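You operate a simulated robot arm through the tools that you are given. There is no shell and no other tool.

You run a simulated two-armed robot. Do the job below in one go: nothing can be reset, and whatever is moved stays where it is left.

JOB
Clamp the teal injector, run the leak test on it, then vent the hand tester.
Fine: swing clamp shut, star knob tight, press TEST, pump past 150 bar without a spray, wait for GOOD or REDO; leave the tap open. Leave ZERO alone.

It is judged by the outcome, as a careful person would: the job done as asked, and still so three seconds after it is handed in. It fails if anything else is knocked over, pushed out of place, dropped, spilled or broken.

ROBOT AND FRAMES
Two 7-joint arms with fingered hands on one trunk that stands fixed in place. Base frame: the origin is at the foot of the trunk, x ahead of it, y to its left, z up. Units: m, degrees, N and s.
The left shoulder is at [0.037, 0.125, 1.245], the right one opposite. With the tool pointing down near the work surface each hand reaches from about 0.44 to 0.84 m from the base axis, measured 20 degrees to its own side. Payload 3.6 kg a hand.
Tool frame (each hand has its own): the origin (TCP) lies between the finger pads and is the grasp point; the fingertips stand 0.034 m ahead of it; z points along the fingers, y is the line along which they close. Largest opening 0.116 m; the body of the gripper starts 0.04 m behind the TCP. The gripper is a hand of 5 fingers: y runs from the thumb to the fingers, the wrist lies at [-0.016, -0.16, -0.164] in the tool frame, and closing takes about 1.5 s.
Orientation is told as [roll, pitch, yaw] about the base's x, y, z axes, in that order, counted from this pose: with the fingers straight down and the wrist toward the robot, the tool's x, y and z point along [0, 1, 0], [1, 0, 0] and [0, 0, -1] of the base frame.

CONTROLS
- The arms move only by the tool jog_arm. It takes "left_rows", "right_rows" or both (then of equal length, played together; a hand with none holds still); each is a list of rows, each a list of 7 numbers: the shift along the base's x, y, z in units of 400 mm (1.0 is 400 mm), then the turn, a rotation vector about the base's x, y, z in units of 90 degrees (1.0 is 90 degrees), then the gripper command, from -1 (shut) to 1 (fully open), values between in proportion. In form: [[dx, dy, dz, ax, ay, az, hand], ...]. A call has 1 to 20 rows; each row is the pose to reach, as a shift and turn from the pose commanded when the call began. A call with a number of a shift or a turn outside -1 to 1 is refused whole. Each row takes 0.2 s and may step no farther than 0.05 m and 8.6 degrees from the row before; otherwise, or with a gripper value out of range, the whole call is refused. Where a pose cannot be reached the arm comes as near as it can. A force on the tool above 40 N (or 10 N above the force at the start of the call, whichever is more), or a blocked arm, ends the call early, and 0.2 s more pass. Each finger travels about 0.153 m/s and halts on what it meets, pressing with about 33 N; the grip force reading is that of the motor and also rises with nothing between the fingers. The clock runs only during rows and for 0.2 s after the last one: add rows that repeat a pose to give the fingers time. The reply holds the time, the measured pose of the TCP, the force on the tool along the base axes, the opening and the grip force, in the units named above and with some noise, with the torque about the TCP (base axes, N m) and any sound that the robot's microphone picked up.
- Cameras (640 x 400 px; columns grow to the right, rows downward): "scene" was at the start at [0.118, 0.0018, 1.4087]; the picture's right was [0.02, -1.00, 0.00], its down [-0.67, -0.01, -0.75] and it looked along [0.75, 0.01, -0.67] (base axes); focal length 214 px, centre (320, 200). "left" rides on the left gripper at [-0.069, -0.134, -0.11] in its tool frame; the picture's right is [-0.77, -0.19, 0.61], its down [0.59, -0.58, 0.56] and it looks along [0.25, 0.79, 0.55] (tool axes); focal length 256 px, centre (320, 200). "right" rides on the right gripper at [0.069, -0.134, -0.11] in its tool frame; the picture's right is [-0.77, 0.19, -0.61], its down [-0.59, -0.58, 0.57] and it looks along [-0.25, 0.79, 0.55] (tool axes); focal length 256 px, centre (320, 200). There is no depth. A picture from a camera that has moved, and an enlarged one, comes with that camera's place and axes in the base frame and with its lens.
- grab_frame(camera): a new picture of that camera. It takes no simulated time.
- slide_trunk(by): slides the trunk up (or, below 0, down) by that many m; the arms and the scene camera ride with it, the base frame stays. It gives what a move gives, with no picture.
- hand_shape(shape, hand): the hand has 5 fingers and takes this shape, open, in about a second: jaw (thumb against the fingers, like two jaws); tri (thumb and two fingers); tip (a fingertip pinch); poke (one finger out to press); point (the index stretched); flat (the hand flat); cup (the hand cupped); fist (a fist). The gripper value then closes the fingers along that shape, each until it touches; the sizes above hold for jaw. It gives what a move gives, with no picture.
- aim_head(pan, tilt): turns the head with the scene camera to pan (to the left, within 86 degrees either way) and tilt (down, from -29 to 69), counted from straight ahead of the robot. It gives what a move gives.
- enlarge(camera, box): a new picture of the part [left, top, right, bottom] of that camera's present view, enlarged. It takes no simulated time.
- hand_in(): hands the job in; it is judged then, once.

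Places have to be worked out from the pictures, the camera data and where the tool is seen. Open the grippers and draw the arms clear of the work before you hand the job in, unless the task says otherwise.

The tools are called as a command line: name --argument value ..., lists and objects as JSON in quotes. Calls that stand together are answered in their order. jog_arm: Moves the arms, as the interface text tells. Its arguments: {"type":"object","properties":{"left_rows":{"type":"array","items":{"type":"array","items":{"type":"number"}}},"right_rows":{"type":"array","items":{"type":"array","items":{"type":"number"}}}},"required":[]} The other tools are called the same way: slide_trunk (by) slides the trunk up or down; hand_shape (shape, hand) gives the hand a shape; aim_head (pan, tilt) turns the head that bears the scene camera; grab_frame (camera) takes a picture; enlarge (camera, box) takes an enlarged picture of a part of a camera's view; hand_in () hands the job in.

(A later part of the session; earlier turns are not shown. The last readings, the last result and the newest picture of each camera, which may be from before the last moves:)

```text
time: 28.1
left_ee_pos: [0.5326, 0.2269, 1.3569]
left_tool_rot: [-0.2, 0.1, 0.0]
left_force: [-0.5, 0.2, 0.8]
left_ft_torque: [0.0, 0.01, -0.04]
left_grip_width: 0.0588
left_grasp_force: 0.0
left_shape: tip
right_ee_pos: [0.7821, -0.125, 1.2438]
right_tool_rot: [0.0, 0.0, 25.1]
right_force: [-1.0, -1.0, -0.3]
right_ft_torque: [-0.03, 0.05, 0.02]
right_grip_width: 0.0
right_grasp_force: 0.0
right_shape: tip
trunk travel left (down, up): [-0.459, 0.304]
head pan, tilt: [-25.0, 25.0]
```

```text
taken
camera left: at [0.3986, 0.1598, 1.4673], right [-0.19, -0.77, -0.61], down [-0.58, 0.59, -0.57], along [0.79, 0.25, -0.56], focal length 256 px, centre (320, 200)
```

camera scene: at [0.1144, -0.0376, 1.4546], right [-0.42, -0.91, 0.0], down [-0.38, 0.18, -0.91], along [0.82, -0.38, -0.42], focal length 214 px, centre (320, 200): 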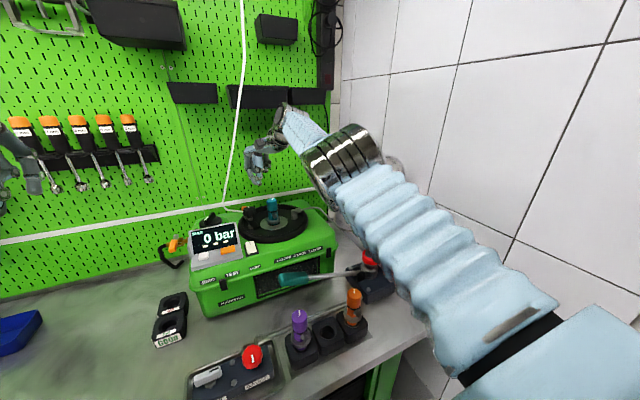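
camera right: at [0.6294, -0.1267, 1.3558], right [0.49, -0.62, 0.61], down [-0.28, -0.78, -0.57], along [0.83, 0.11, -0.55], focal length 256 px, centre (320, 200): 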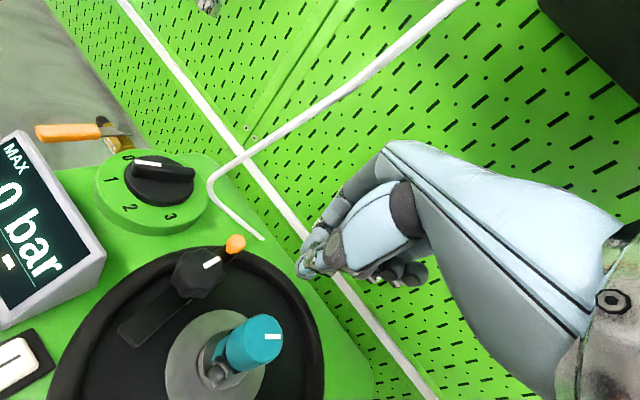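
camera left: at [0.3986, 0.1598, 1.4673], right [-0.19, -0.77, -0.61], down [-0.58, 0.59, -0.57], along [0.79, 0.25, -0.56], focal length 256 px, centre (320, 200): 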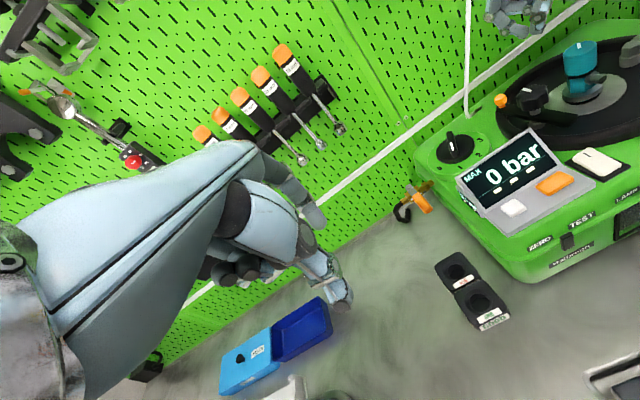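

The elbow clears the gauge by roughly 0.1 m. I straighten the yaw to 10° for more reach and lower the closed pinch just to the right of the orange ball, with the fingertip at about z 1.114.

jog_arm --right_rows '[[0.01, 0.02, -0.02, 0, 0, -0.085, -1], [0.04, 0.045, -0.05, 0, 0, -0.167, -1], [0.04, 0.045, -0.09, 0, 0, -0.167, -1], [0.04, 0.045, -0.13, 0, 0, -0.167, -1], [0.04, 0.045, -0.17, 0, 0, -0.167, -1], [0.04, 0.045, -0.2, 0, 0, -0.167, -1]]'

grab_frame --camera "right"

aim_head --pan -8 --tilt 30

enlarge --camera "scene" --box '[260, 120, 420, 220]'

enlarge --camera "left" --box '[440, 0, 640, 140]'

```text
time: 29.5
left_ee_pos: [0.5326, 0.2274, 1.3571]
left_tool_rot: [-0.1, 0.1, 0.0]
left_force: [0.0, 0.5, -0.3]
left_ft_torque: [0.02, 0.02, -0.02]
left_grip_width: 0.059
left_grasp_force: 0.1
left_shape: tip
right_ee_pos: [0.8087, -0.1087, 1.1652]
right_tool_rot: [0.0, 0.1, 10.0]
right_force: [0.3, 0.2, 0.1]
right_ft_torque: [0.01, -0.04, -0.03]
right_grip_width: 0.0031
right_grasp_force: 0.1
right_shape: tip
right hand out of reach, approached as far as the arm can: row 1, 2, 3, 4, 5, 6
trunk travel left (down, up): [-0.459, 0.304]
head pan, tilt: [-25.0, 25.0]
```

```text
taken
camera right: at [0.6643, -0.0629, 1.2761], right [0.32, -0.73, 0.61], down [-0.47, -0.68, -0.56], along [0.82, -0.11, -0.56], focal length 256 px, centre (320, 200)
```

right: 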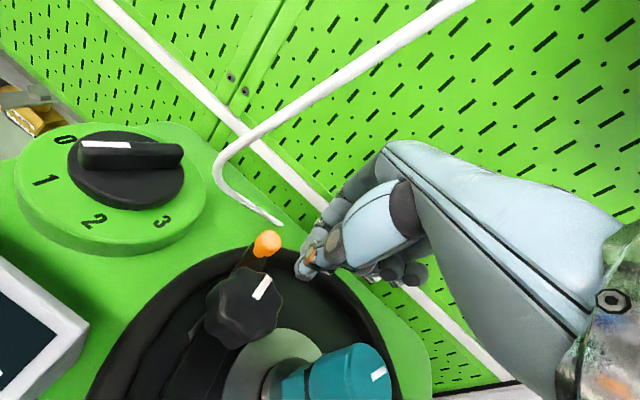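

```text
time: 30.3
left_ee_pos: [0.5314, 0.2272, 1.358]
left_tool_rot: [-0.1, 0.1, 0.0]
left_force: [0.0, 0.6, -0.3]
left_ft_torque: [0.01, 0.02, -0.01]
left_grip_width: 0.0584
left_grasp_force: 0.0
left_shape: tip
right_ee_pos: [0.8079, -0.1079, 1.1645]
right_tool_rot: [0.0, 0.1, 10.0]
right_force: [0.8, 0.4, -0.3]
right_ft_torque: [0.0, 0.01, 0.05]
right_grip_width: 0.0003
right_grasp_force: 0.1
right_shape: tip
trunk travel left (down, up): [-0.459, 0.304]
head pan, tilt: [-8.0, 30.0]
```

```text
4.00 times, centred on (340, 170) of scene
camera zoom: at [0.1202, -0.0121, 1.4467], right [-0.14, -0.99, 0.0], down [-0.5, 0.07, -0.87], along [0.86, -0.12, -0.5], focal length 858 px, centre (240, 320)
```

zoom: 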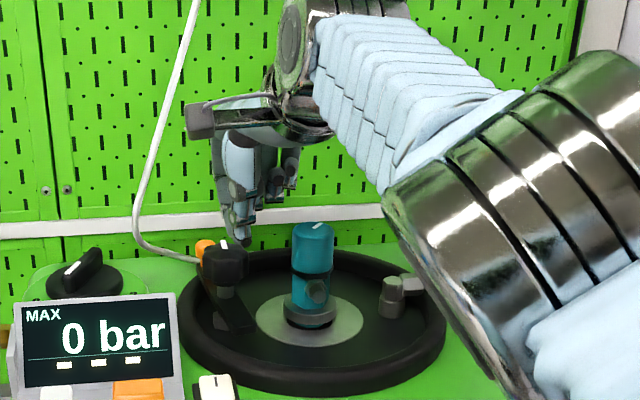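

```text
2.86 times, centred on (540, 70) of left
camera zoom: at [0.3984, 0.1592, 1.4674], right [-0.19, -0.77, -0.61], down [-0.58, 0.59, -0.57], along [0.79, 0.25, -0.56], focal length 731 px, centre (-309, 571)
```

zoom: 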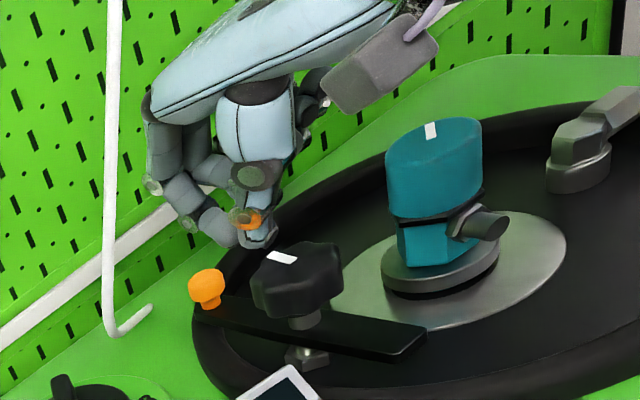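

The left camera shows the fingertip just right of the orange ball and above the bar. I lower it 20 mm so the finger side is level with the ball.

jog_arm --right_rows '[[-0.01, -0.01, -0.025, 0, 0, 0, -1], [-0.01, -0.01, -0.05, 0, 0, 0, -1]]'

enlarge --camera "left" --box '[440, 0, 640, 140]'

```text
time: 30.9
left_ee_pos: [0.5315, 0.2278, 1.356]
left_tool_rot: [-0.1, 0.1, 0.0]
left_force: [0.0, -0.5, 1.2]
left_ft_torque: [-0.01, 0.01, 0.0]
left_grip_width: 0.0584
left_grasp_force: 0.2
left_shape: tip
right_ee_pos: [0.8104, -0.1127, 1.1449]
right_tool_rot: [0.0, 0.2, 10.0]
right_force: [-0.3, 0.6, 0.0]
right_ft_torque: [0.03, 0.0, 0.01]
right_grip_width: 0.0
right_grasp_force: 0.1
right_shape: tip
right hand out of reach, approached as far as the arm can: row 1, 2
trunk travel left (down, up): [-0.459, 0.304]
head pan, tilt: [-8.0, 30.0]
```

```text
2.86 times, centred on (540, 70) of left
camera zoom: at [0.3985, 0.1593, 1.4673], right [-0.19, -0.77, -0.61], down [-0.58, 0.59, -0.57], along [0.79, 0.25, -0.56], focal length 731 px, centre (-309, 571)
```

zoom: 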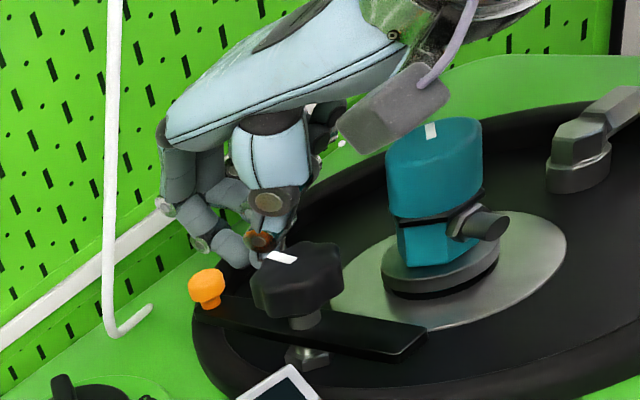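

Finger is level with the ball. I now push the ball slowly round its arc (counter-clockwise about the post) for the first part of the swing, turning the hand along.

jog_arm --right_rows '[[-0.01, 0.02, 0, 0, 0, 0, -1], [-0.0158, 0.0405, 0, 0, 0, 0, -1], [-0.0135, 0.0635, 0, 0, 0, 0.022, -1], [-0.0135, 0.0853, 0, 0, 0, 0.055, -1], [-0.0165, 0.1045, 0, 0, 0, 0.089, -1], [-0.021, 0.123, 0, 0, 0, 0.122, -1], [-0.0285, 0.1415, 0, 0, 0, 0.155, -1], [-0.038, 0.1585, 0, 0, 0, 0.189, -1], [-0.05, 0.1745, 0, 0, 0, 0.222, -1], [-0.063, 0.189, 0, 0, 0, 0.255, -1]]'

enlarge --camera "left" --box '[440, 0, 640, 140]'

grab_frame --camera "right"

```text
time: 33.1
left_ee_pos: [0.5307, 0.2263, 1.3578]
left_tool_rot: [-0.1, 0.2, 0.0]
left_force: [0.0, 0.1, 0.9]
left_ft_torque: [0.0, 0.0, 0.0]
left_grip_width: 0.0588
left_grasp_force: 0.0
left_shape: tip
right_ee_pos: [0.7813, -0.0353, 1.1441]
right_tool_rot: [0.1, 0.0, 33.1]
right_force: [0.4, -1.3, -0.1]
right_ft_torque: [-0.05, 0.02, 0.0]
right_grip_width: 0.0
right_grasp_force: 33.6
right_shape: tip
right hand out of reach, approached as far as the arm can: row 1, 2, 7, 8, 9, 10
trunk travel left (down, up): [-0.459, 0.304]
head pan, tilt: [-8.0, 30.0]
```

```text
2.86 times, centred on (540, 70) of left
camera zoom: at [0.3984, 0.1591, 1.4674], right [-0.19, -0.77, -0.61], down [-0.58, 0.59, -0.57], along [0.79, 0.25, -0.56], focal length 731 px, centre (-309, 571)
```

zoom: 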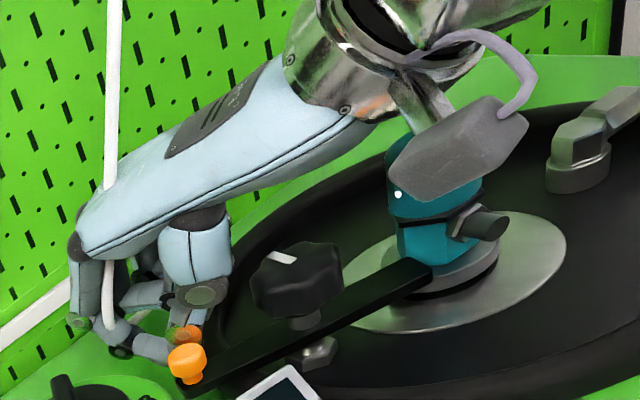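

```text
taken
camera right: at [0.6301, -0.0494, 1.2553], right [0.58, -0.54, 0.61], down [-0.16, -0.81, -0.57], along [0.8, 0.23, -0.55], focal length 256 px, centre (320, 200)
```

right: 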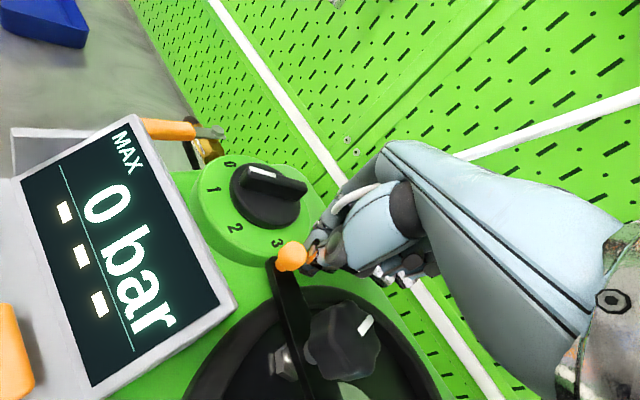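

The bar has swung to about 76°, with the nose at the injector's collar. I push the last 10–15° gently and check.

jog_arm --right_rows '[[-0.009, 0.0075, 0, 0, 0, 0, -1], [-0.019, 0.014, 0, 0, 0, 0.02, -1], [-0.0297, 0.0197, 0, 0, 0, 0.04, -1], [-0.0297, 0.0197, 0, 0, 0, 0.04, -1]]'

enlarge --camera "left" --box '[440, 0, 640, 140]'

grab_frame --camera "right"

```text
time: 34.1
left_ee_pos: [0.5321, 0.2277, 1.3574]
left_tool_rot: [-0.2, 0.1, 0.1]
left_force: [-0.2, -0.2, -1.2]
left_ft_torque: [-0.03, 0.02, 0.01]
left_grip_width: 0.0587
left_grasp_force: 0.1
left_shape: tip
right_ee_pos: [0.7726, -0.028, 1.1437]
right_tool_rot: [0.1, 0.1, 36.7]
right_force: [0.1, 0.1, 0.1]
right_ft_torque: [0.0, 0.0, 0.0]
right_grip_width: 0.0
right_grasp_force: 32.6
right_shape: tip
right hand out of reach, approached as far as the arm can: row 3, 4
trunk travel left (down, up): [-0.459, 0.304]
head pan, tilt: [-8.0, 30.0]
```

```text
2.86 times, centred on (540, 70) of left
camera zoom: at [0.3985, 0.1594, 1.4674], right [-0.19, -0.77, -0.61], down [-0.58, 0.59, -0.57], along [0.79, 0.25, -0.56], focal length 731 px, centre (-309, 571)
```

zoom: 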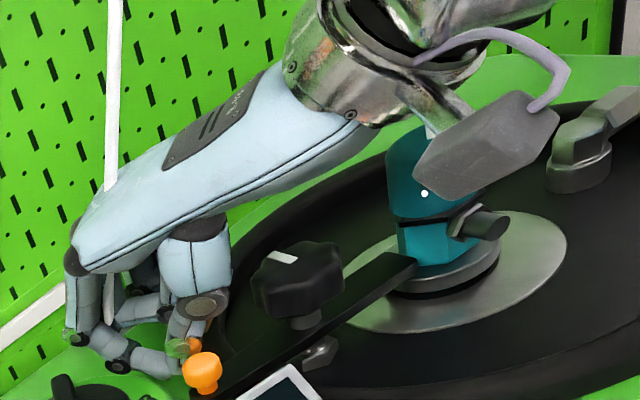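

```text
taken
camera right: at [0.6235, -0.0506, 1.2554], right [0.61, -0.51, 0.61], down [-0.11, -0.82, -0.57], along [0.78, 0.28, -0.56], focal length 256 px, centre (320, 200)
```

right: 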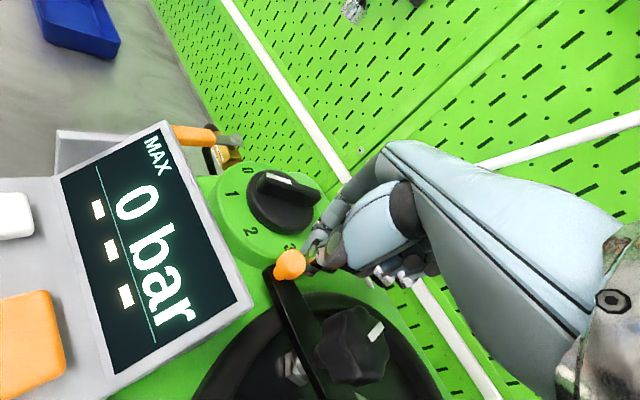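

The ball is now about 90° round and the nose lies over the collar against the injector. I check the alignment from the scene camera before deciding whether to push further.

enlarge --camera "scene" --box '[290, 150, 390, 220]'

enlarge --camera "left" --box '[520, 60, 600, 130]'

```text
5.71 times, centred on (340, 185) of scene
camera zoom: at [0.1203, -0.0118, 1.4467], right [-0.14, -0.99, 0.0], down [-0.5, 0.07, -0.87], along [0.86, -0.12, -0.5], focal length 1226 px, centre (206, 286)
```

zoom: 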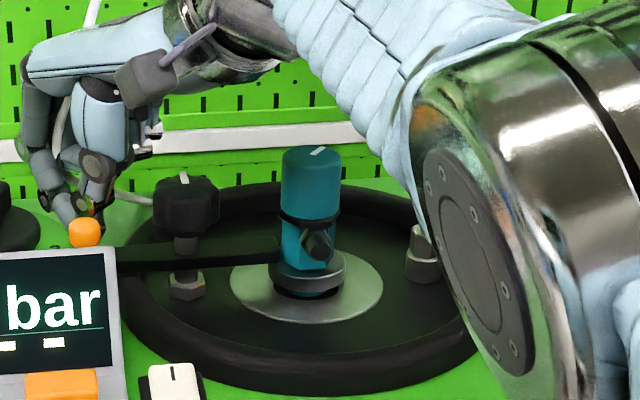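

```text
5.71 times, centred on (560, 95) of left
camera zoom: at [0.3985, 0.1594, 1.4674], right [-0.19, -0.77, -0.61], down [-0.58, 0.59, -0.57], along [0.79, 0.25, -0.56], focal length 1463 px, centre (-1051, 800)
```

zoom: 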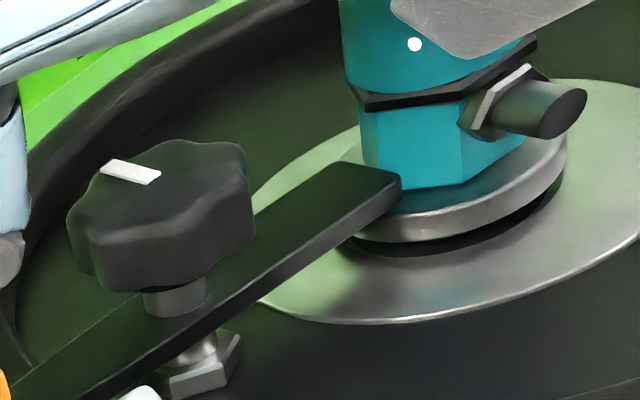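

The nose overlaps the collar and points at the injector's centre. I nudge 3 mm further to feel whether it is at its stop.

jog_arm --right_rows '[[-0.0035, 0, 0, 0, 0, 0, -1], [-0.0075, 0, 0, 0, 0, 0, -1], [-0.0075, 0, 0, 0, 0, 0, -1]]'

enlarge --camera "left" --box '[440, 0, 640, 140]'

```text
time: 34.9
left_ee_pos: [0.5323, 0.2271, 1.3569]
left_tool_rot: [-0.1, 0.2, -0.1]
left_force: [-0.3, -1.2, -0.2]
left_ft_torque: [0.04, -0.04, -0.03]
left_grip_width: 0.0587
left_grasp_force: 0.0
left_shape: tip
right_ee_pos: [0.7724, -0.0272, 1.1435]
right_tool_rot: [0.1, 0.2, 36.7]
right_force: [-0.7, -0.2, -0.5]
right_ft_torque: [-0.01, 0.04, 0.01]
right_grip_width: 0.0003
right_grasp_force: 33.0
right_shape: tip
right hand out of reach, approached as far as the arm can: row 2
trunk travel left (down, up): [-0.459, 0.304]
head pan, tilt: [-8.0, 30.0]
```

```text
2.86 times, centred on (540, 70) of left
camera zoom: at [0.3984, 0.1592, 1.4674], right [-0.19, -0.77, -0.61], down [-0.58, 0.59, -0.57], along [0.79, 0.25, -0.56], focal length 731 px, centre (-309, 571)
```

zoom: 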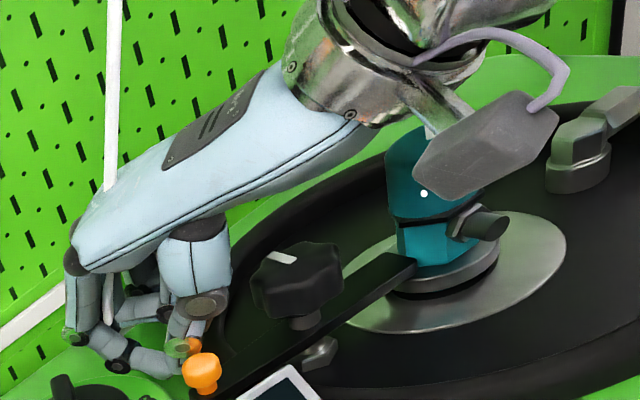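

The hand did not move (it is limited by the wrist there). I turn the yaw back a little and repeat the small nudge.

jog_arm --right_rows '[[0.0, 0, 0, 0, 0, -0.05, -1], [-0.006, 0, 0, 0, 0, -0.1, -1], [-0.014, 0, 0, 0, 0, -0.12, -1], [-0.014, 0, 0, 0, 0, -0.12, -1]]'

enlarge --camera "left" --box '[440, 0, 640, 140]'

```text
time: 35.9
left_ee_pos: [0.5317, 0.2272, 1.3576]
left_tool_rot: [-0.2, 0.0, 0.1]
left_force: [-0.1, 0.0, 0.1]
left_ft_torque: [0.03, 0.0, 0.01]
left_grip_width: 0.0587
left_grasp_force: 0.1
left_shape: tip
right_ee_pos: [0.7876, -0.0244, 1.1456]
right_tool_rot: [0.0, 0.1, 25.7]
right_force: [0.0, 0.1, 0.7]
right_ft_torque: [-0.06, 0.01, 0.0]
right_grip_width: 0.0
right_grasp_force: 33.7
right_shape: tip
right hand out of reach, approached as far as the arm can: row 1, 2, 3, 4
trunk travel left (down, up): [-0.459, 0.304]
head pan, tilt: [-8.0, 30.0]
```

```text
2.86 times, centred on (540, 70) of left
camera zoom: at [0.3984, 0.1593, 1.4674], right [-0.19, -0.77, -0.61], down [-0.58, 0.59, -0.57], along [0.79, 0.25, -0.56], focal length 731 px, centre (-309, 571)
```

zoom: 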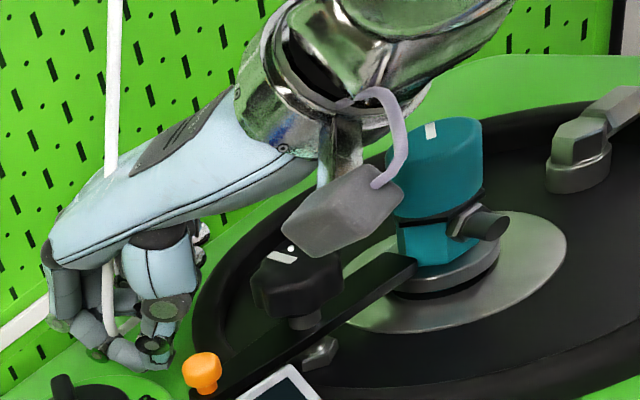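

The clamp bar stays at the shut position. I lift the right hand away and park it back at its earlier clear spot, then use the left hand for the star knob.

jog_arm --right_rows '[[0, 0, 0.08, 0, 0, 0, -1], [-0.01, 0, 0.17, 0, 0, 0, -1], [-0.06, -0.03, 0.25, 0, 0, 0, -1], [-0.14, -0.09, 0.3, 0, 0, -0.05, -1], [-0.22, -0.15, 0.34, 0, 0, -0.1, -1], [-0.31, -0.22, 0.36, 0, 0, -0.15, -1], [-0.4, -0.29, 0.38, 0, 0, -0.2, -1], [-0.48, -0.36, 0.38, 0, 0, -0.24, -1], [-0.56, -0.43, 0.38, 0, 0, -0.28, -1], [-0.64, -0.5, 0.38, 0, 0, -0.285, -1], [-0.72, -0.56, 0.38, 0, 0, -0.285, -1]]'

grab_frame --camera "scene"

enlarge --camera "left" --box '[440, 0, 640, 140]'

```text
time: 38.3
left_ee_pos: [0.5297, 0.2245, 1.3589]
left_tool_rot: [0.0, 0.0, 0.0]
left_force: [0.1, 0.3, 0.0]
left_ft_torque: [0.02, 0.01, 0.02]
left_grip_width: 0.0586
left_grasp_force: 0.1
left_shape: tip
right_ee_pos: [0.4968, -0.2493, 1.2967]
right_tool_rot: [0.1, 0.0, -0.1]
right_force: [0.1, -0.2, -0.3]
right_ft_torque: [-0.02, -0.01, 0.01]
right_grip_width: 0.0
right_grasp_force: 33.3
right_shape: tip
trunk travel left (down, up): [-0.459, 0.304]
head pan, tilt: [-8.0, 30.0]
```

```text
taken
camera scene: at [0.1188, -0.0138, 1.4468], right [-0.14, -0.99, 0.0], down [-0.49, 0.07, -0.87], along [0.86, -0.12, -0.5], focal length 214 px, centre (320, 200)
```

scene: 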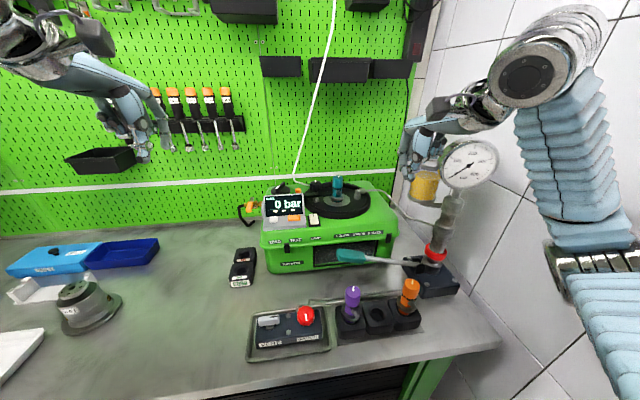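

```text
2.86 times, centred on (540, 70) of left
camera zoom: at [0.397, 0.1571, 1.468], right [-0.19, -0.77, -0.61], down [-0.58, 0.59, -0.57], along [0.8, 0.25, -0.55], focal length 731 px, centre (-309, 571)
```

zoom: 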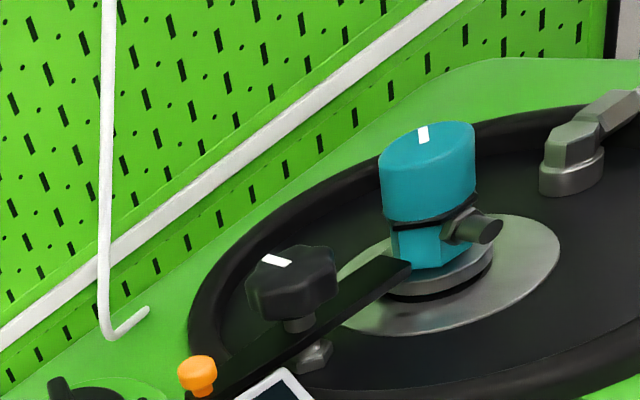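

The view is clear: the bar sits in line with the injector and overlaps the collar. I bring the left pinch, opened to about 60 mm, above the star knob.

jog_arm --left_rows '[[0.05, -0.075, 0, 0, 0, 0, 0.03], [0.1, -0.15, 0, 0, 0, 0, 0.03], [0.15, -0.225, 0, 0, 0, 0, 0.03], [0.2, -0.3, 0, 0, 0, 0, 0.03], [0.25, -0.375, -0.02, 0, 0, 0, 0.03], [0.3, -0.45, -0.06, 0, 0, 0, 0.03], [0.35, -0.525, -0.1, 0, 0, 0, 0.03], [0.4, -0.6, -0.15, 0, 0, 0, 0.03], [0.45, -0.67, -0.2, 0, 0, 0, 0.03], [0.5, -0.74, -0.25, 0, 0, 0, 0.03], [0.5275, -0.781, -0.2725, 0, 0, 0, 0.03], [0.5275, -0.781, -0.2725, 0, 0, 0, 0.03]]'

grab_frame --camera "left"

enlarge --camera "scene" --box '[250, 110, 410, 210]'

enlarge --camera "right" --box '[80, 0, 340, 220]'

```text
time: 40.9
left_ee_pos: [0.7422, -0.0857, 1.2477]
left_tool_rot: [0.0, 0.0, 0.0]
left_force: [-0.1, 0.4, -0.1]
left_ft_torque: [-0.02, 0.02, -0.02]
left_grip_width: 0.0596
left_grasp_force: 0.1
left_shape: tip
right_ee_pos: [0.4984, -0.2485, 1.2968]
right_tool_rot: [0.0, -0.1, 0.1]
right_force: [0.5, 0.8, -1.0]
right_ft_torque: [-0.02, -0.03, -0.02]
right_grip_width: 0.0
right_grasp_force: 32.6
right_shape: tip
trunk travel left (down, up): [-0.459, 0.304]
head pan, tilt: [-8.0, 30.0]
```

```text
taken
camera left: at [0.6091, -0.1534, 1.3581], right [-0.19, -0.77, -0.61], down [-0.58, 0.59, -0.57], along [0.8, 0.25, -0.55], focal length 256 px, centre (320, 200)
```

left: 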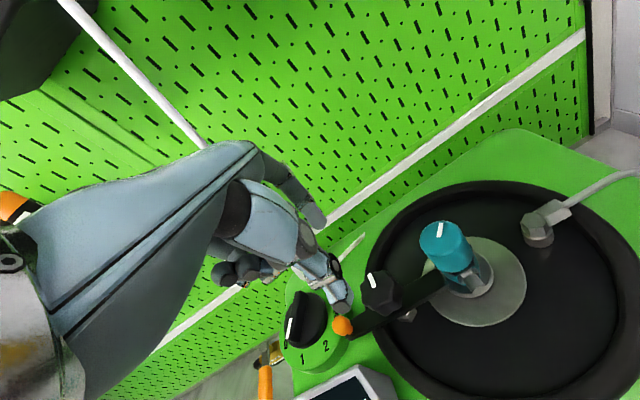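

```text
4.00 times, centred on (330, 160) of scene
camera zoom: at [0.1204, -0.0124, 1.4467], right [-0.14, -0.99, 0.0], down [-0.5, 0.07, -0.87], along [0.86, -0.12, -0.5], focal length 858 px, centre (280, 360)
```

zoom: 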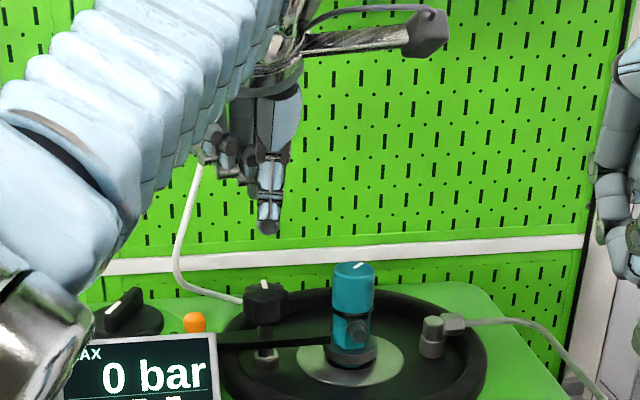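

```text
1.82 times, centred on (210, 110) of right
camera zoom: at [0.3646, -0.1786, 1.4082], right [0.19, -0.77, 0.61], down [-0.58, -0.59, -0.57], along [0.8, -0.24, -0.55], focal length 465 px, centre (520, 364)
```

zoom: 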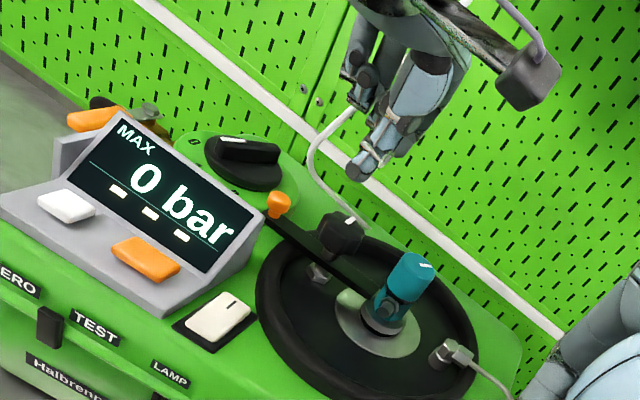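

The knob is right below the pinch at [0.742, -0.088]. I descend so the fingertips reach about z 1.128, beside the knob, still open.

jog_arm --left_rows '[[0, -0.005, -0.06, 0, 0, 0, 0.03], [0, -0.005, -0.12, 0, 0, 0, 0.03], [0, -0.005, -0.17, 0, 0, 0, 0.03], [0, -0.005, -0.214, 0, 0, 0, 0.03]]'

enlarge --camera "scene" --box '[270, 140, 370, 210]'

enlarge --camera "right" --box '[180, 40, 320, 160]'

enlarge --camera "left" --box '[230, 200, 480, 400]'

```text
time: 41.9
left_ee_pos: [0.7421, -0.088, 1.1639]
left_tool_rot: [-0.1, 0.0, 0.1]
left_force: [-0.3, 0.2, 0.4]
left_ft_torque: [-0.01, 0.03, 0.03]
left_grip_width: 0.0599
left_grasp_force: 0.0
left_shape: tip
right_ee_pos: [0.4994, -0.2486, 1.2975]
right_tool_rot: [0.1, 0.0, 0.1]
right_force: [-0.4, 0.4, -0.2]
right_ft_torque: [0.0, 0.0, 0.02]
right_grip_width: 0.0
right_grasp_force: 32.7
right_shape: tip
trunk travel left (down, up): [-0.459, 0.304]
head pan, tilt: [-8.0, 30.0]
```

```text
5.71 times, centred on (320, 175) of scene
camera zoom: at [0.1203, -0.0131, 1.4467], right [-0.14, -0.99, 0.0], down [-0.5, 0.07, -0.87], along [0.86, -0.12, -0.5], focal length 1226 px, centre (320, 343)
```

zoom: 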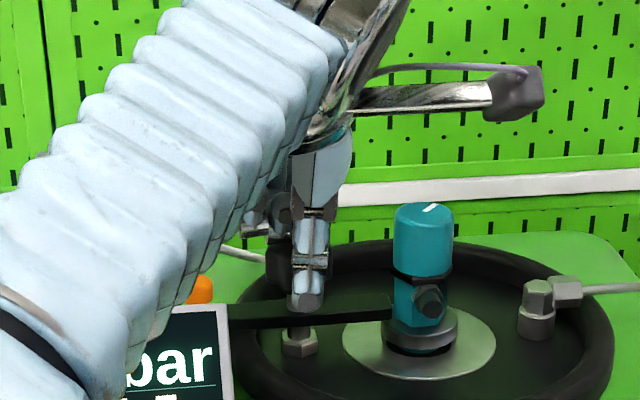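

```text
3.33 times, centred on (250, 100) of right
camera zoom: at [0.3645, -0.1793, 1.4081], right [0.19, -0.77, 0.61], down [-0.58, -0.59, -0.57], along [0.8, -0.24, -0.55], focal length 853 px, centre (553, 533)
```

zoom: 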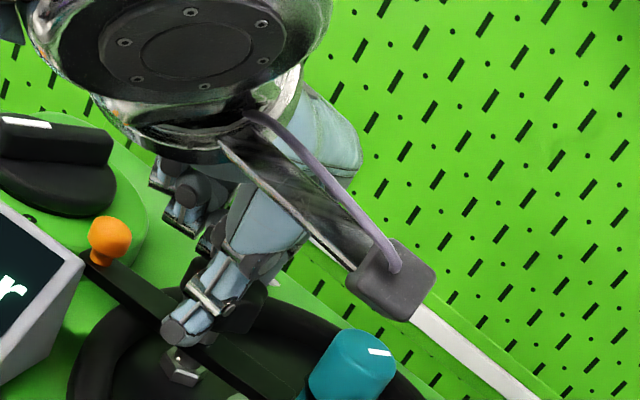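

```text
2.00 times, centred on (355, 300) of left
camera zoom: at [0.6095, -0.1559, 1.2725], right [-0.19, -0.77, -0.61], down [-0.58, 0.59, -0.57], along [0.79, 0.25, -0.56], focal length 512 px, centre (250, 0)
```

zoom: 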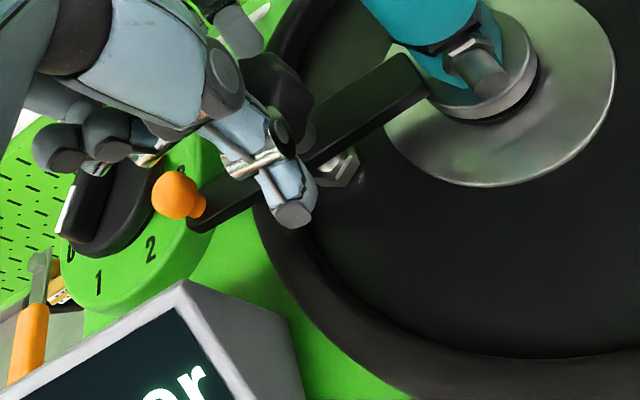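

Fingers straddle the knob, with the injector and ball clear. I close the pinch on the knob.

jog_arm --left_rows '[[0, 0, 0, 0, 0, 0, -0.3], [0, 0, 0, 0, 0, 0, -1], [0, 0, 0, 0, 0, 0, -1], [0, 0, 0, 0, 0, 0, -1]]'

enlarge --camera "left" --box '[230, 200, 480, 400]'

enlarge --camera "right" --box '[180, 40, 320, 160]'

```text
time: 42.9
left_ee_pos: [0.7426, -0.0884, 1.1637]
left_tool_rot: [-0.1, 0.0, 0.0]
left_force: [-5.5, 0.4, 3.6]
left_ft_torque: [0.0, -0.25, -0.15]
left_grip_width: 0.0357
left_grasp_force: 33.0
left_shape: tip
right_ee_pos: [0.498, -0.2475, 1.298]
right_tool_rot: [0.1, -0.1, 0.1]
right_force: [-0.2, 0.1, 0.7]
right_ft_torque: [0.01, 0.0, 0.02]
right_grip_width: 0.0
right_grasp_force: 32.9
right_shape: tip
trunk travel left (down, up): [-0.459, 0.304]
head pan, tilt: [-8.0, 30.0]
```

```text
2.00 times, centred on (355, 300) of left
camera zoom: at [0.6081, -0.1556, 1.2736], right [-0.19, -0.77, -0.61], down [-0.58, 0.59, -0.57], along [0.8, 0.25, -0.55], focal length 512 px, centre (250, 0)
```

zoom: 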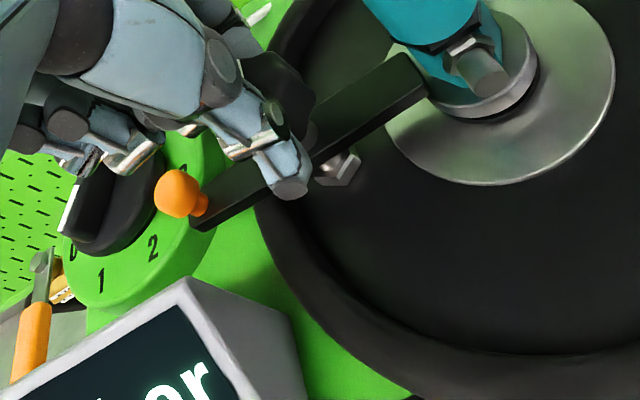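

```text
3.33 times, centred on (250, 100) of right
camera zoom: at [0.3629, -0.179, 1.4086], right [0.19, -0.77, 0.61], down [-0.58, -0.59, -0.57], along [0.8, -0.25, -0.55], focal length 853 px, centre (553, 533)
```

zoom: 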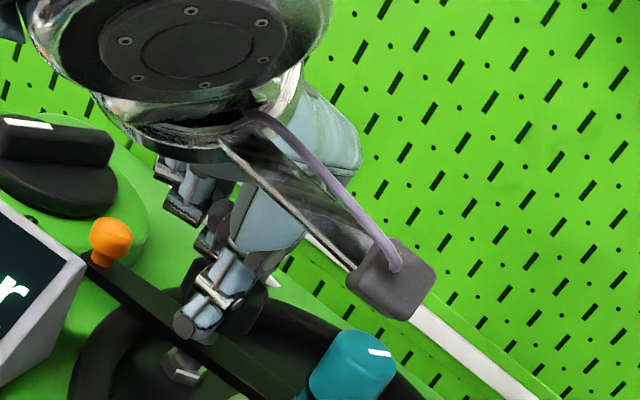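

The knob is held (35.7 mm). I turn it clockwise 60° seen from above.

jog_arm --left_rows '[[0, 0, 0, 0, 0, -0.083, -1], [0, 0, 0, 0, 0, -0.167, -1], [0, 0, 0, 0, 0, -0.25, -1], [0, 0, 0, 0, 0, -0.333, -1], [0, 0, 0, 0, 0, -0.417, -1], [0, 0, 0, 0, 0, -0.5, -1], [0, 0, 0, 0, 0, -0.583, -1], [0, 0, 0, 0, 0, -0.667, -1]]'

enlarge --camera "right" --box '[180, 40, 320, 160]'

grab_frame --camera "left"

```text
time: 44.7
left_ee_pos: [0.7366, -0.0859, 1.1627]
left_tool_rot: [0.3, -0.3, -56.3]
left_force: [20.7, 7.4, 17.4]
left_ft_torque: [-0.21, -0.66, 0.09]
left_grip_width: 0.0282
left_grasp_force: 33.5
left_shape: tip
left hand out of reach, approached as far as the arm can: row 6, 7, 8
right_ee_pos: [0.502, -0.2477, 1.2979]
right_tool_rot: [-0.1, 0.2, 0.0]
right_force: [-0.6, -1.2, 0.5]
right_ft_torque: [0.02, -0.09, -0.02]
right_grip_width: 0.0
right_grasp_force: 33.2
right_shape: tip
trunk travel left (down, up): [-0.459, 0.304]
head pan, tilt: [-8.0, 30.0]
```

```text
3.33 times, centred on (250, 100) of right
camera zoom: at [0.3674, -0.1774, 1.4088], right [0.19, -0.77, 0.61], down [-0.58, -0.59, -0.56], along [0.79, -0.25, -0.55], focal length 853 px, centre (553, 533)
```

zoom: 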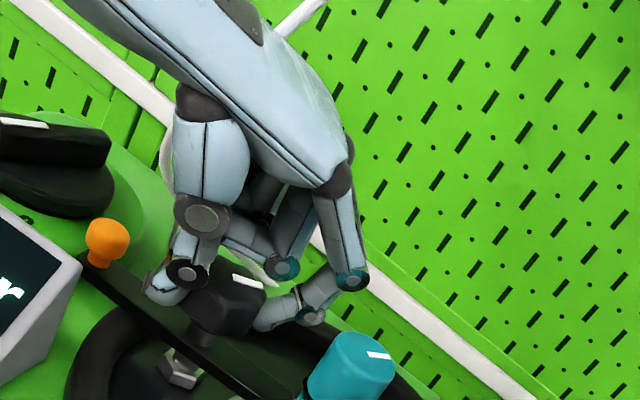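

```text
taken
camera left: at [0.6047, -0.0119, 1.2712], right [-0.74, -0.27, -0.62], down [0.17, 0.81, -0.57], along [0.65, -0.52, -0.55], focal length 256 px, centre (320, 200)
```

left: 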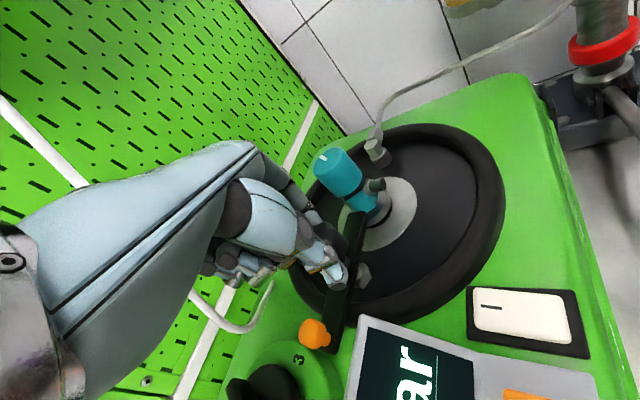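

The mark on the knob barely moved, so the pinch slipped on the lobes. I release, rise clear, return to yaw 0 and switch to the three-finger grip.

jog_arm --left_rows '[[0, 0, 0, 0, 0, 0, -0.2], [0, 0, 0, 0, 0, 0, 0.03], [0, 0, 0.06, 0, 0, 0, 0.03], [0, 0, 0.12, 0, 0, 0.06, 0.03], [0, 0, 0.18, 0, 0, 0.15, 0.03], [0, 0, 0.2, 0, 0, 0.24, 0.03], [0, 0, 0.2, 0, 0, 0.33, 0.03], [0, 0, 0.2, 0, 0, 0.42, 0.03], [0, 0, 0.2, 0, 0, 0.5, 0.03], [0, 0, 0.2, 0, 0, 0.56, 0.03], [0.014, -0.005, 0.2, 0, 0, 0.625, 0.03]]'

hand_shape --hand "left" --shape "tri"

grab_frame --camera "left"

enlarge --camera "right" --box '[180, 0, 320, 160]'

enlarge --camera "scene" --box '[250, 110, 410, 210]'

```text
time: 47.1
left_ee_pos: [0.7421, -0.0958, 1.2403]
left_tool_rot: [0.1, 0.2, 0.2]
left_force: [0.2, -0.1, 0.3]
left_ft_torque: [0.0, -0.01, -0.03]
left_grip_width: 0.0596
left_grasp_force: 0.2
left_shape: tip
left hand out of reach, approached as far as the arm can: row 4, 5, 6, 7, 8, 9, 10, 11
right_ee_pos: [0.4994, -0.2503, 1.2964]
right_tool_rot: [0.0, 0.0, 0.1]
right_force: [0.2, -1.0, 0.1]
right_ft_torque: [0.0, -0.02, 0.0]
right_grip_width: 0.0
right_grasp_force: 32.4
right_shape: tip
trunk travel left (down, up): [-0.459, 0.304]
head pan, tilt: [-8.0, 30.0]
```

```text
time: 48.0
left_ee_pos: [0.7413, -0.0958, 1.2419]
left_tool_rot: [-0.1, 0.3, 0.1]
left_force: [-0.9, -0.7, 0.1]
left_ft_torque: [-0.01, 0.0, 0.01]
left_grip_width: 0.1155
left_grasp_force: 0.0
left_shape: tri
right_ee_pos: [0.499, -0.2496, 1.297]
right_tool_rot: [0.1, 0.0, 0.1]
right_force: [0.9, -0.2, -0.6]
right_ft_torque: [-0.04, 0.0, 0.0]
right_grip_width: 0.0
right_grasp_force: 33.5
right_shape: tip
trunk travel left (down, up): [-0.459, 0.304]
head pan, tilt: [-8.0, 30.0]
```

```text
taken
camera left: at [0.6087, -0.1638, 1.3512], right [-0.19, -0.77, -0.61], down [-0.58, 0.59, -0.56], along [0.79, 0.25, -0.56], focal length 256 px, centre (320, 200)
```

left: 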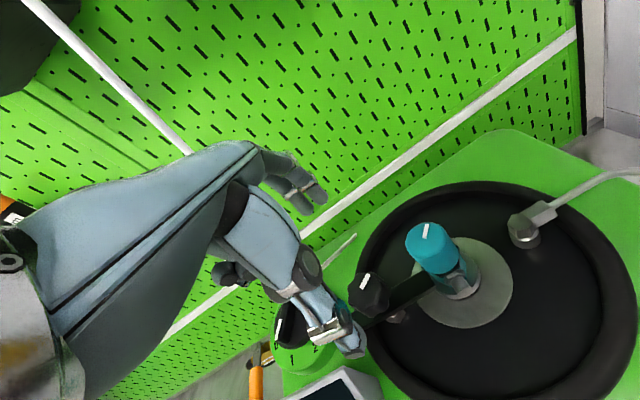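

```text
2.50 times, centred on (250, 80) of right
camera zoom: at [0.3645, -0.1794, 1.4081], right [0.19, -0.77, 0.61], down [-0.58, -0.59, -0.57], along [0.8, -0.24, -0.55], focal length 640 px, centre (495, 500)
```

zoom: 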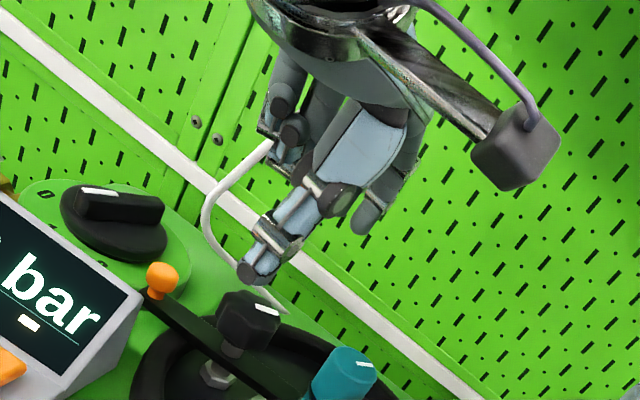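

```text
4.00 times, centred on (330, 160) of scene
camera zoom: at [0.1203, -0.0131, 1.4467], right [-0.14, -0.99, 0.0], down [-0.5, 0.07, -0.87], along [0.86, -0.12, -0.5], focal length 858 px, centre (280, 360)
```

zoom: 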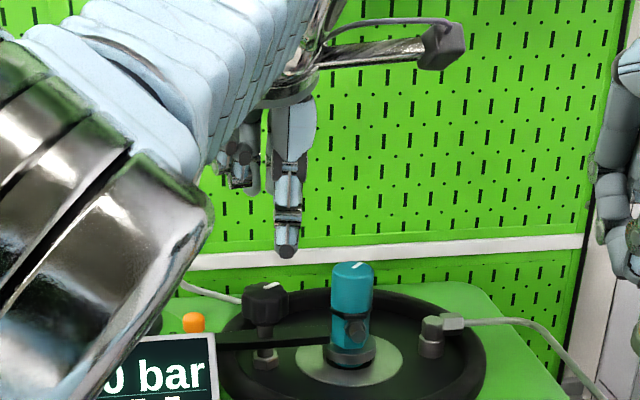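

The knob mark does seem to have turned somewhat. I enlarge to measure it.

enlarge --camera "scene" --box '[300, 170, 350, 205]'

enlarge --camera "left" --box '[330, 250, 400, 310]'

enlarge --camera "right" --box '[220, 100, 310, 160]'

```text
11.43 times, centred on (325, 188) of scene
camera zoom: at [0.1203, -0.0131, 1.4467], right [-0.14, -0.99, 0.0], down [-0.5, 0.07, -0.87], along [0.86, -0.12, -0.5], focal length 2451 px, centre (263, 343)
```

zoom: 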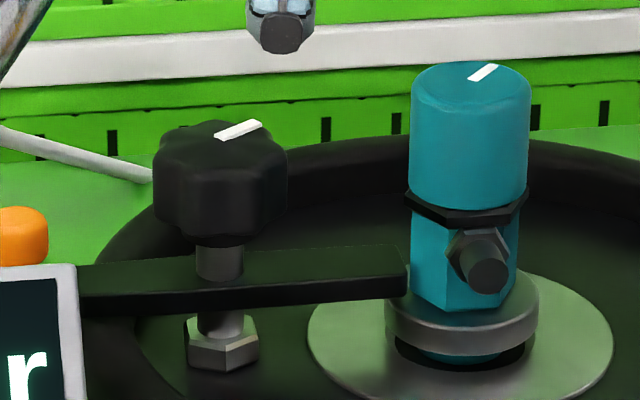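

```text
6.67 times, centred on (365, 280) of left
camera zoom: at [0.6087, -0.1638, 1.3512], right [-0.19, -0.77, -0.61], down [-0.58, 0.59, -0.56], along [0.79, 0.25, -0.56], focal length 1707 px, centre (20, -333)
```

zoom: 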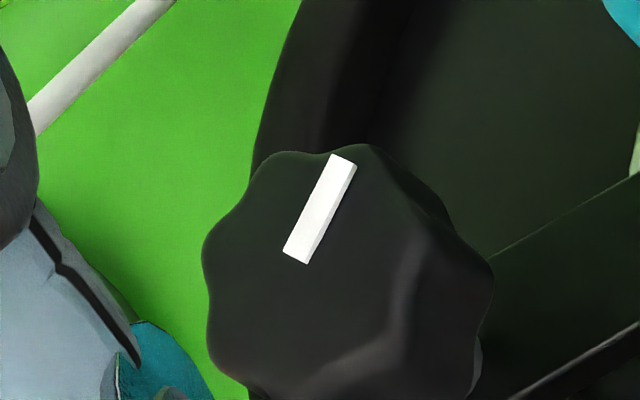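

```text
6.67 times, centred on (265, 130) of right
camera zoom: at [0.3645, -0.1794, 1.4081], right [0.19, -0.77, 0.61], down [-0.58, -0.59, -0.57], along [0.8, -0.24, -0.55], focal length 1707 px, centre (687, 667)
```

zoom: 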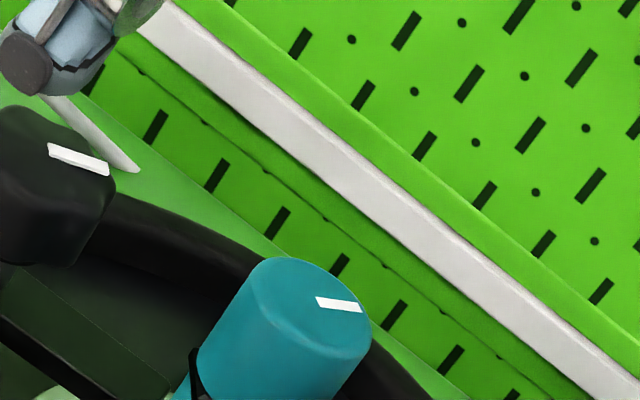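

The mark moved from about −5° to about −53°, so the pinch did turn the knob about 48° clockwise, and the bar stayed put. I go back to the tip pinch and repeat, starting from yaw +10°.

hand_shape --hand "left" --shape "tip"

jog_arm --left_rows '[[0.002, 0.01, 0, 0, 0, 0.05, 0.5], [0.002, 0.02, -0.05, 0, 0, 0.1, 0.03], [0.002, 0.02, -0.1, 0, 0, 0.1, 0.03], [0.002, 0.02, -0.15, 0, 0, 0.1, 0.03], [0.002, 0.02, -0.197, 0, 0, 0.1, 0.03], [0.002, 0.02, -0.197, 0, 0, 0.1, 0.03]]'

enlarge --camera "right" --box '[180, 40, 320, 160]'

```text
time: 48.9
left_ee_pos: [0.7422, -0.0955, 1.2401]
left_tool_rot: [-0.1, 0.2, 0.0]
left_force: [0.6, -0.2, -0.1]
left_ft_torque: [0.0, 0.03, 0.0]
left_grip_width: 0.1157
left_grasp_force: 0.1
left_shape: tip
right_ee_pos: [0.4994, -0.2471, 1.2957]
right_tool_rot: [0.2, 0.0, 0.1]
right_force: [-0.5, 0.4, 0.1]
right_ft_torque: [0.0, -0.03, 0.0]
right_grip_width: 0.0
right_grasp_force: 33.3
right_shape: tip
trunk travel left (down, up): [-0.459, 0.304]
head pan, tilt: [-8.0, 30.0]
```

```text
time: 50.3
left_ee_pos: [0.7422, -0.0879, 1.1632]
left_tool_rot: [0.0, -0.1, 9.0]
left_force: [-0.6, 0.3, 0.4]
left_ft_torque: [-0.01, 0.0, 0.01]
left_grip_width: 0.0605
left_grasp_force: 0.0
left_shape: tip
right_ee_pos: [0.4994, -0.2497, 1.2967]
right_tool_rot: [0.2, 0.1, 0.1]
right_force: [-0.4, -0.5, -0.3]
right_ft_torque: [-0.01, -0.03, 0.02]
right_grip_width: 0.0001
right_grasp_force: 33.3
right_shape: tip
trunk travel left (down, up): [-0.459, 0.304]
head pan, tilt: [-8.0, 30.0]
```

```text
3.33 times, centred on (250, 100) of right
camera zoom: at [0.3642, -0.1793, 1.4083], right [0.19, -0.77, 0.61], down [-0.58, -0.59, -0.57], along [0.8, -0.24, -0.55], focal length 853 px, centre (553, 533)
```

zoom: 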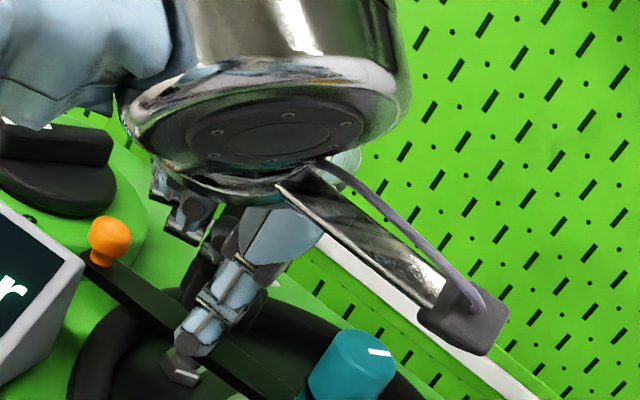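

In position. I close and turn from +9° to −46° clockwise, watching torque.

jog_arm --left_rows '[[0, 0, 0, 0, 0, 0, -0.3], [0, 0, 0, 0, 0, 0, -1], [0, 0, 0, 0, 0, 0, -1], [0, 0, 0, 0, 0, -0.087, -1], [0, 0, 0, 0, 0, -0.175, -1], [0, 0, 0, 0, 0, -0.262, -1], [0, 0, 0, 0, 0, -0.35, -1], [0, 0, 0, 0, 0, -0.437, -1], [0, 0, 0, 0, 0, -0.525, -1], [0, 0, 0, 0, 0, -0.611, -1]]'

enlarge --camera "scene" --box '[300, 160, 350, 205]'

enlarge --camera "right" --box '[180, 40, 320, 160]'

```text
time: 52.5
left_ee_pos: [0.7386, -0.0892, 1.1623]
left_tool_rot: [-0.1, -0.2, -46.0]
left_force: [3.3, -5.0, 5.3]
left_ft_torque: [-0.4, -0.39, 0.03]
left_grip_width: 0.0265
left_grasp_force: 33.0
left_shape: tip
left hand out of reach, approached as far as the arm can: row 10
right_ee_pos: [0.4993, -0.2485, 1.296]
right_tool_rot: [0.0, 0.0, 0.1]
right_force: [0.5, 0.5, 0.0]
right_ft_torque: [0.0, 0.01, 0.02]
right_grip_width: 0.0
right_grasp_force: 33.3
right_shape: tip
trunk travel left (down, up): [-0.459, 0.304]
head pan, tilt: [-8.0, 30.0]
```

```text
8.89 times, centred on (325, 182) of scene
camera zoom: at [0.1207, -0.0138, 1.4468], right [-0.14, -0.99, 0.0], down [-0.5, 0.07, -0.87], along [0.86, -0.12, -0.5], focal length 1906 px, centre (276, 356)
```

zoom: 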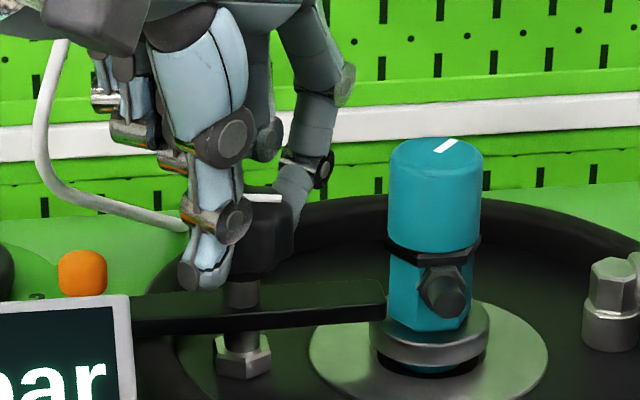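

```text
3.33 times, centred on (250, 100) of right
camera zoom: at [0.3649, -0.1801, 1.4081], right [0.19, -0.77, 0.61], down [-0.58, -0.59, -0.57], along [0.8, -0.24, -0.55], focal length 853 px, centre (553, 533)
```

zoom: 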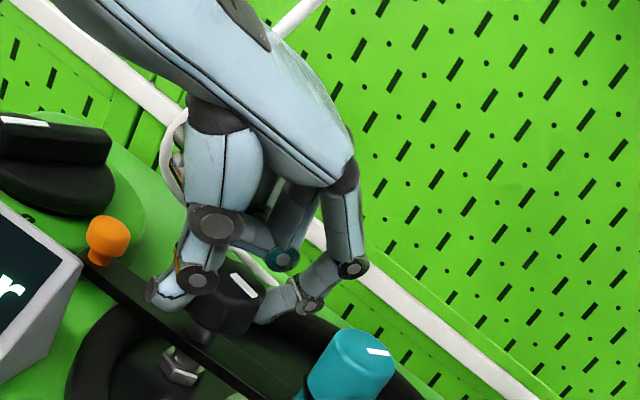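

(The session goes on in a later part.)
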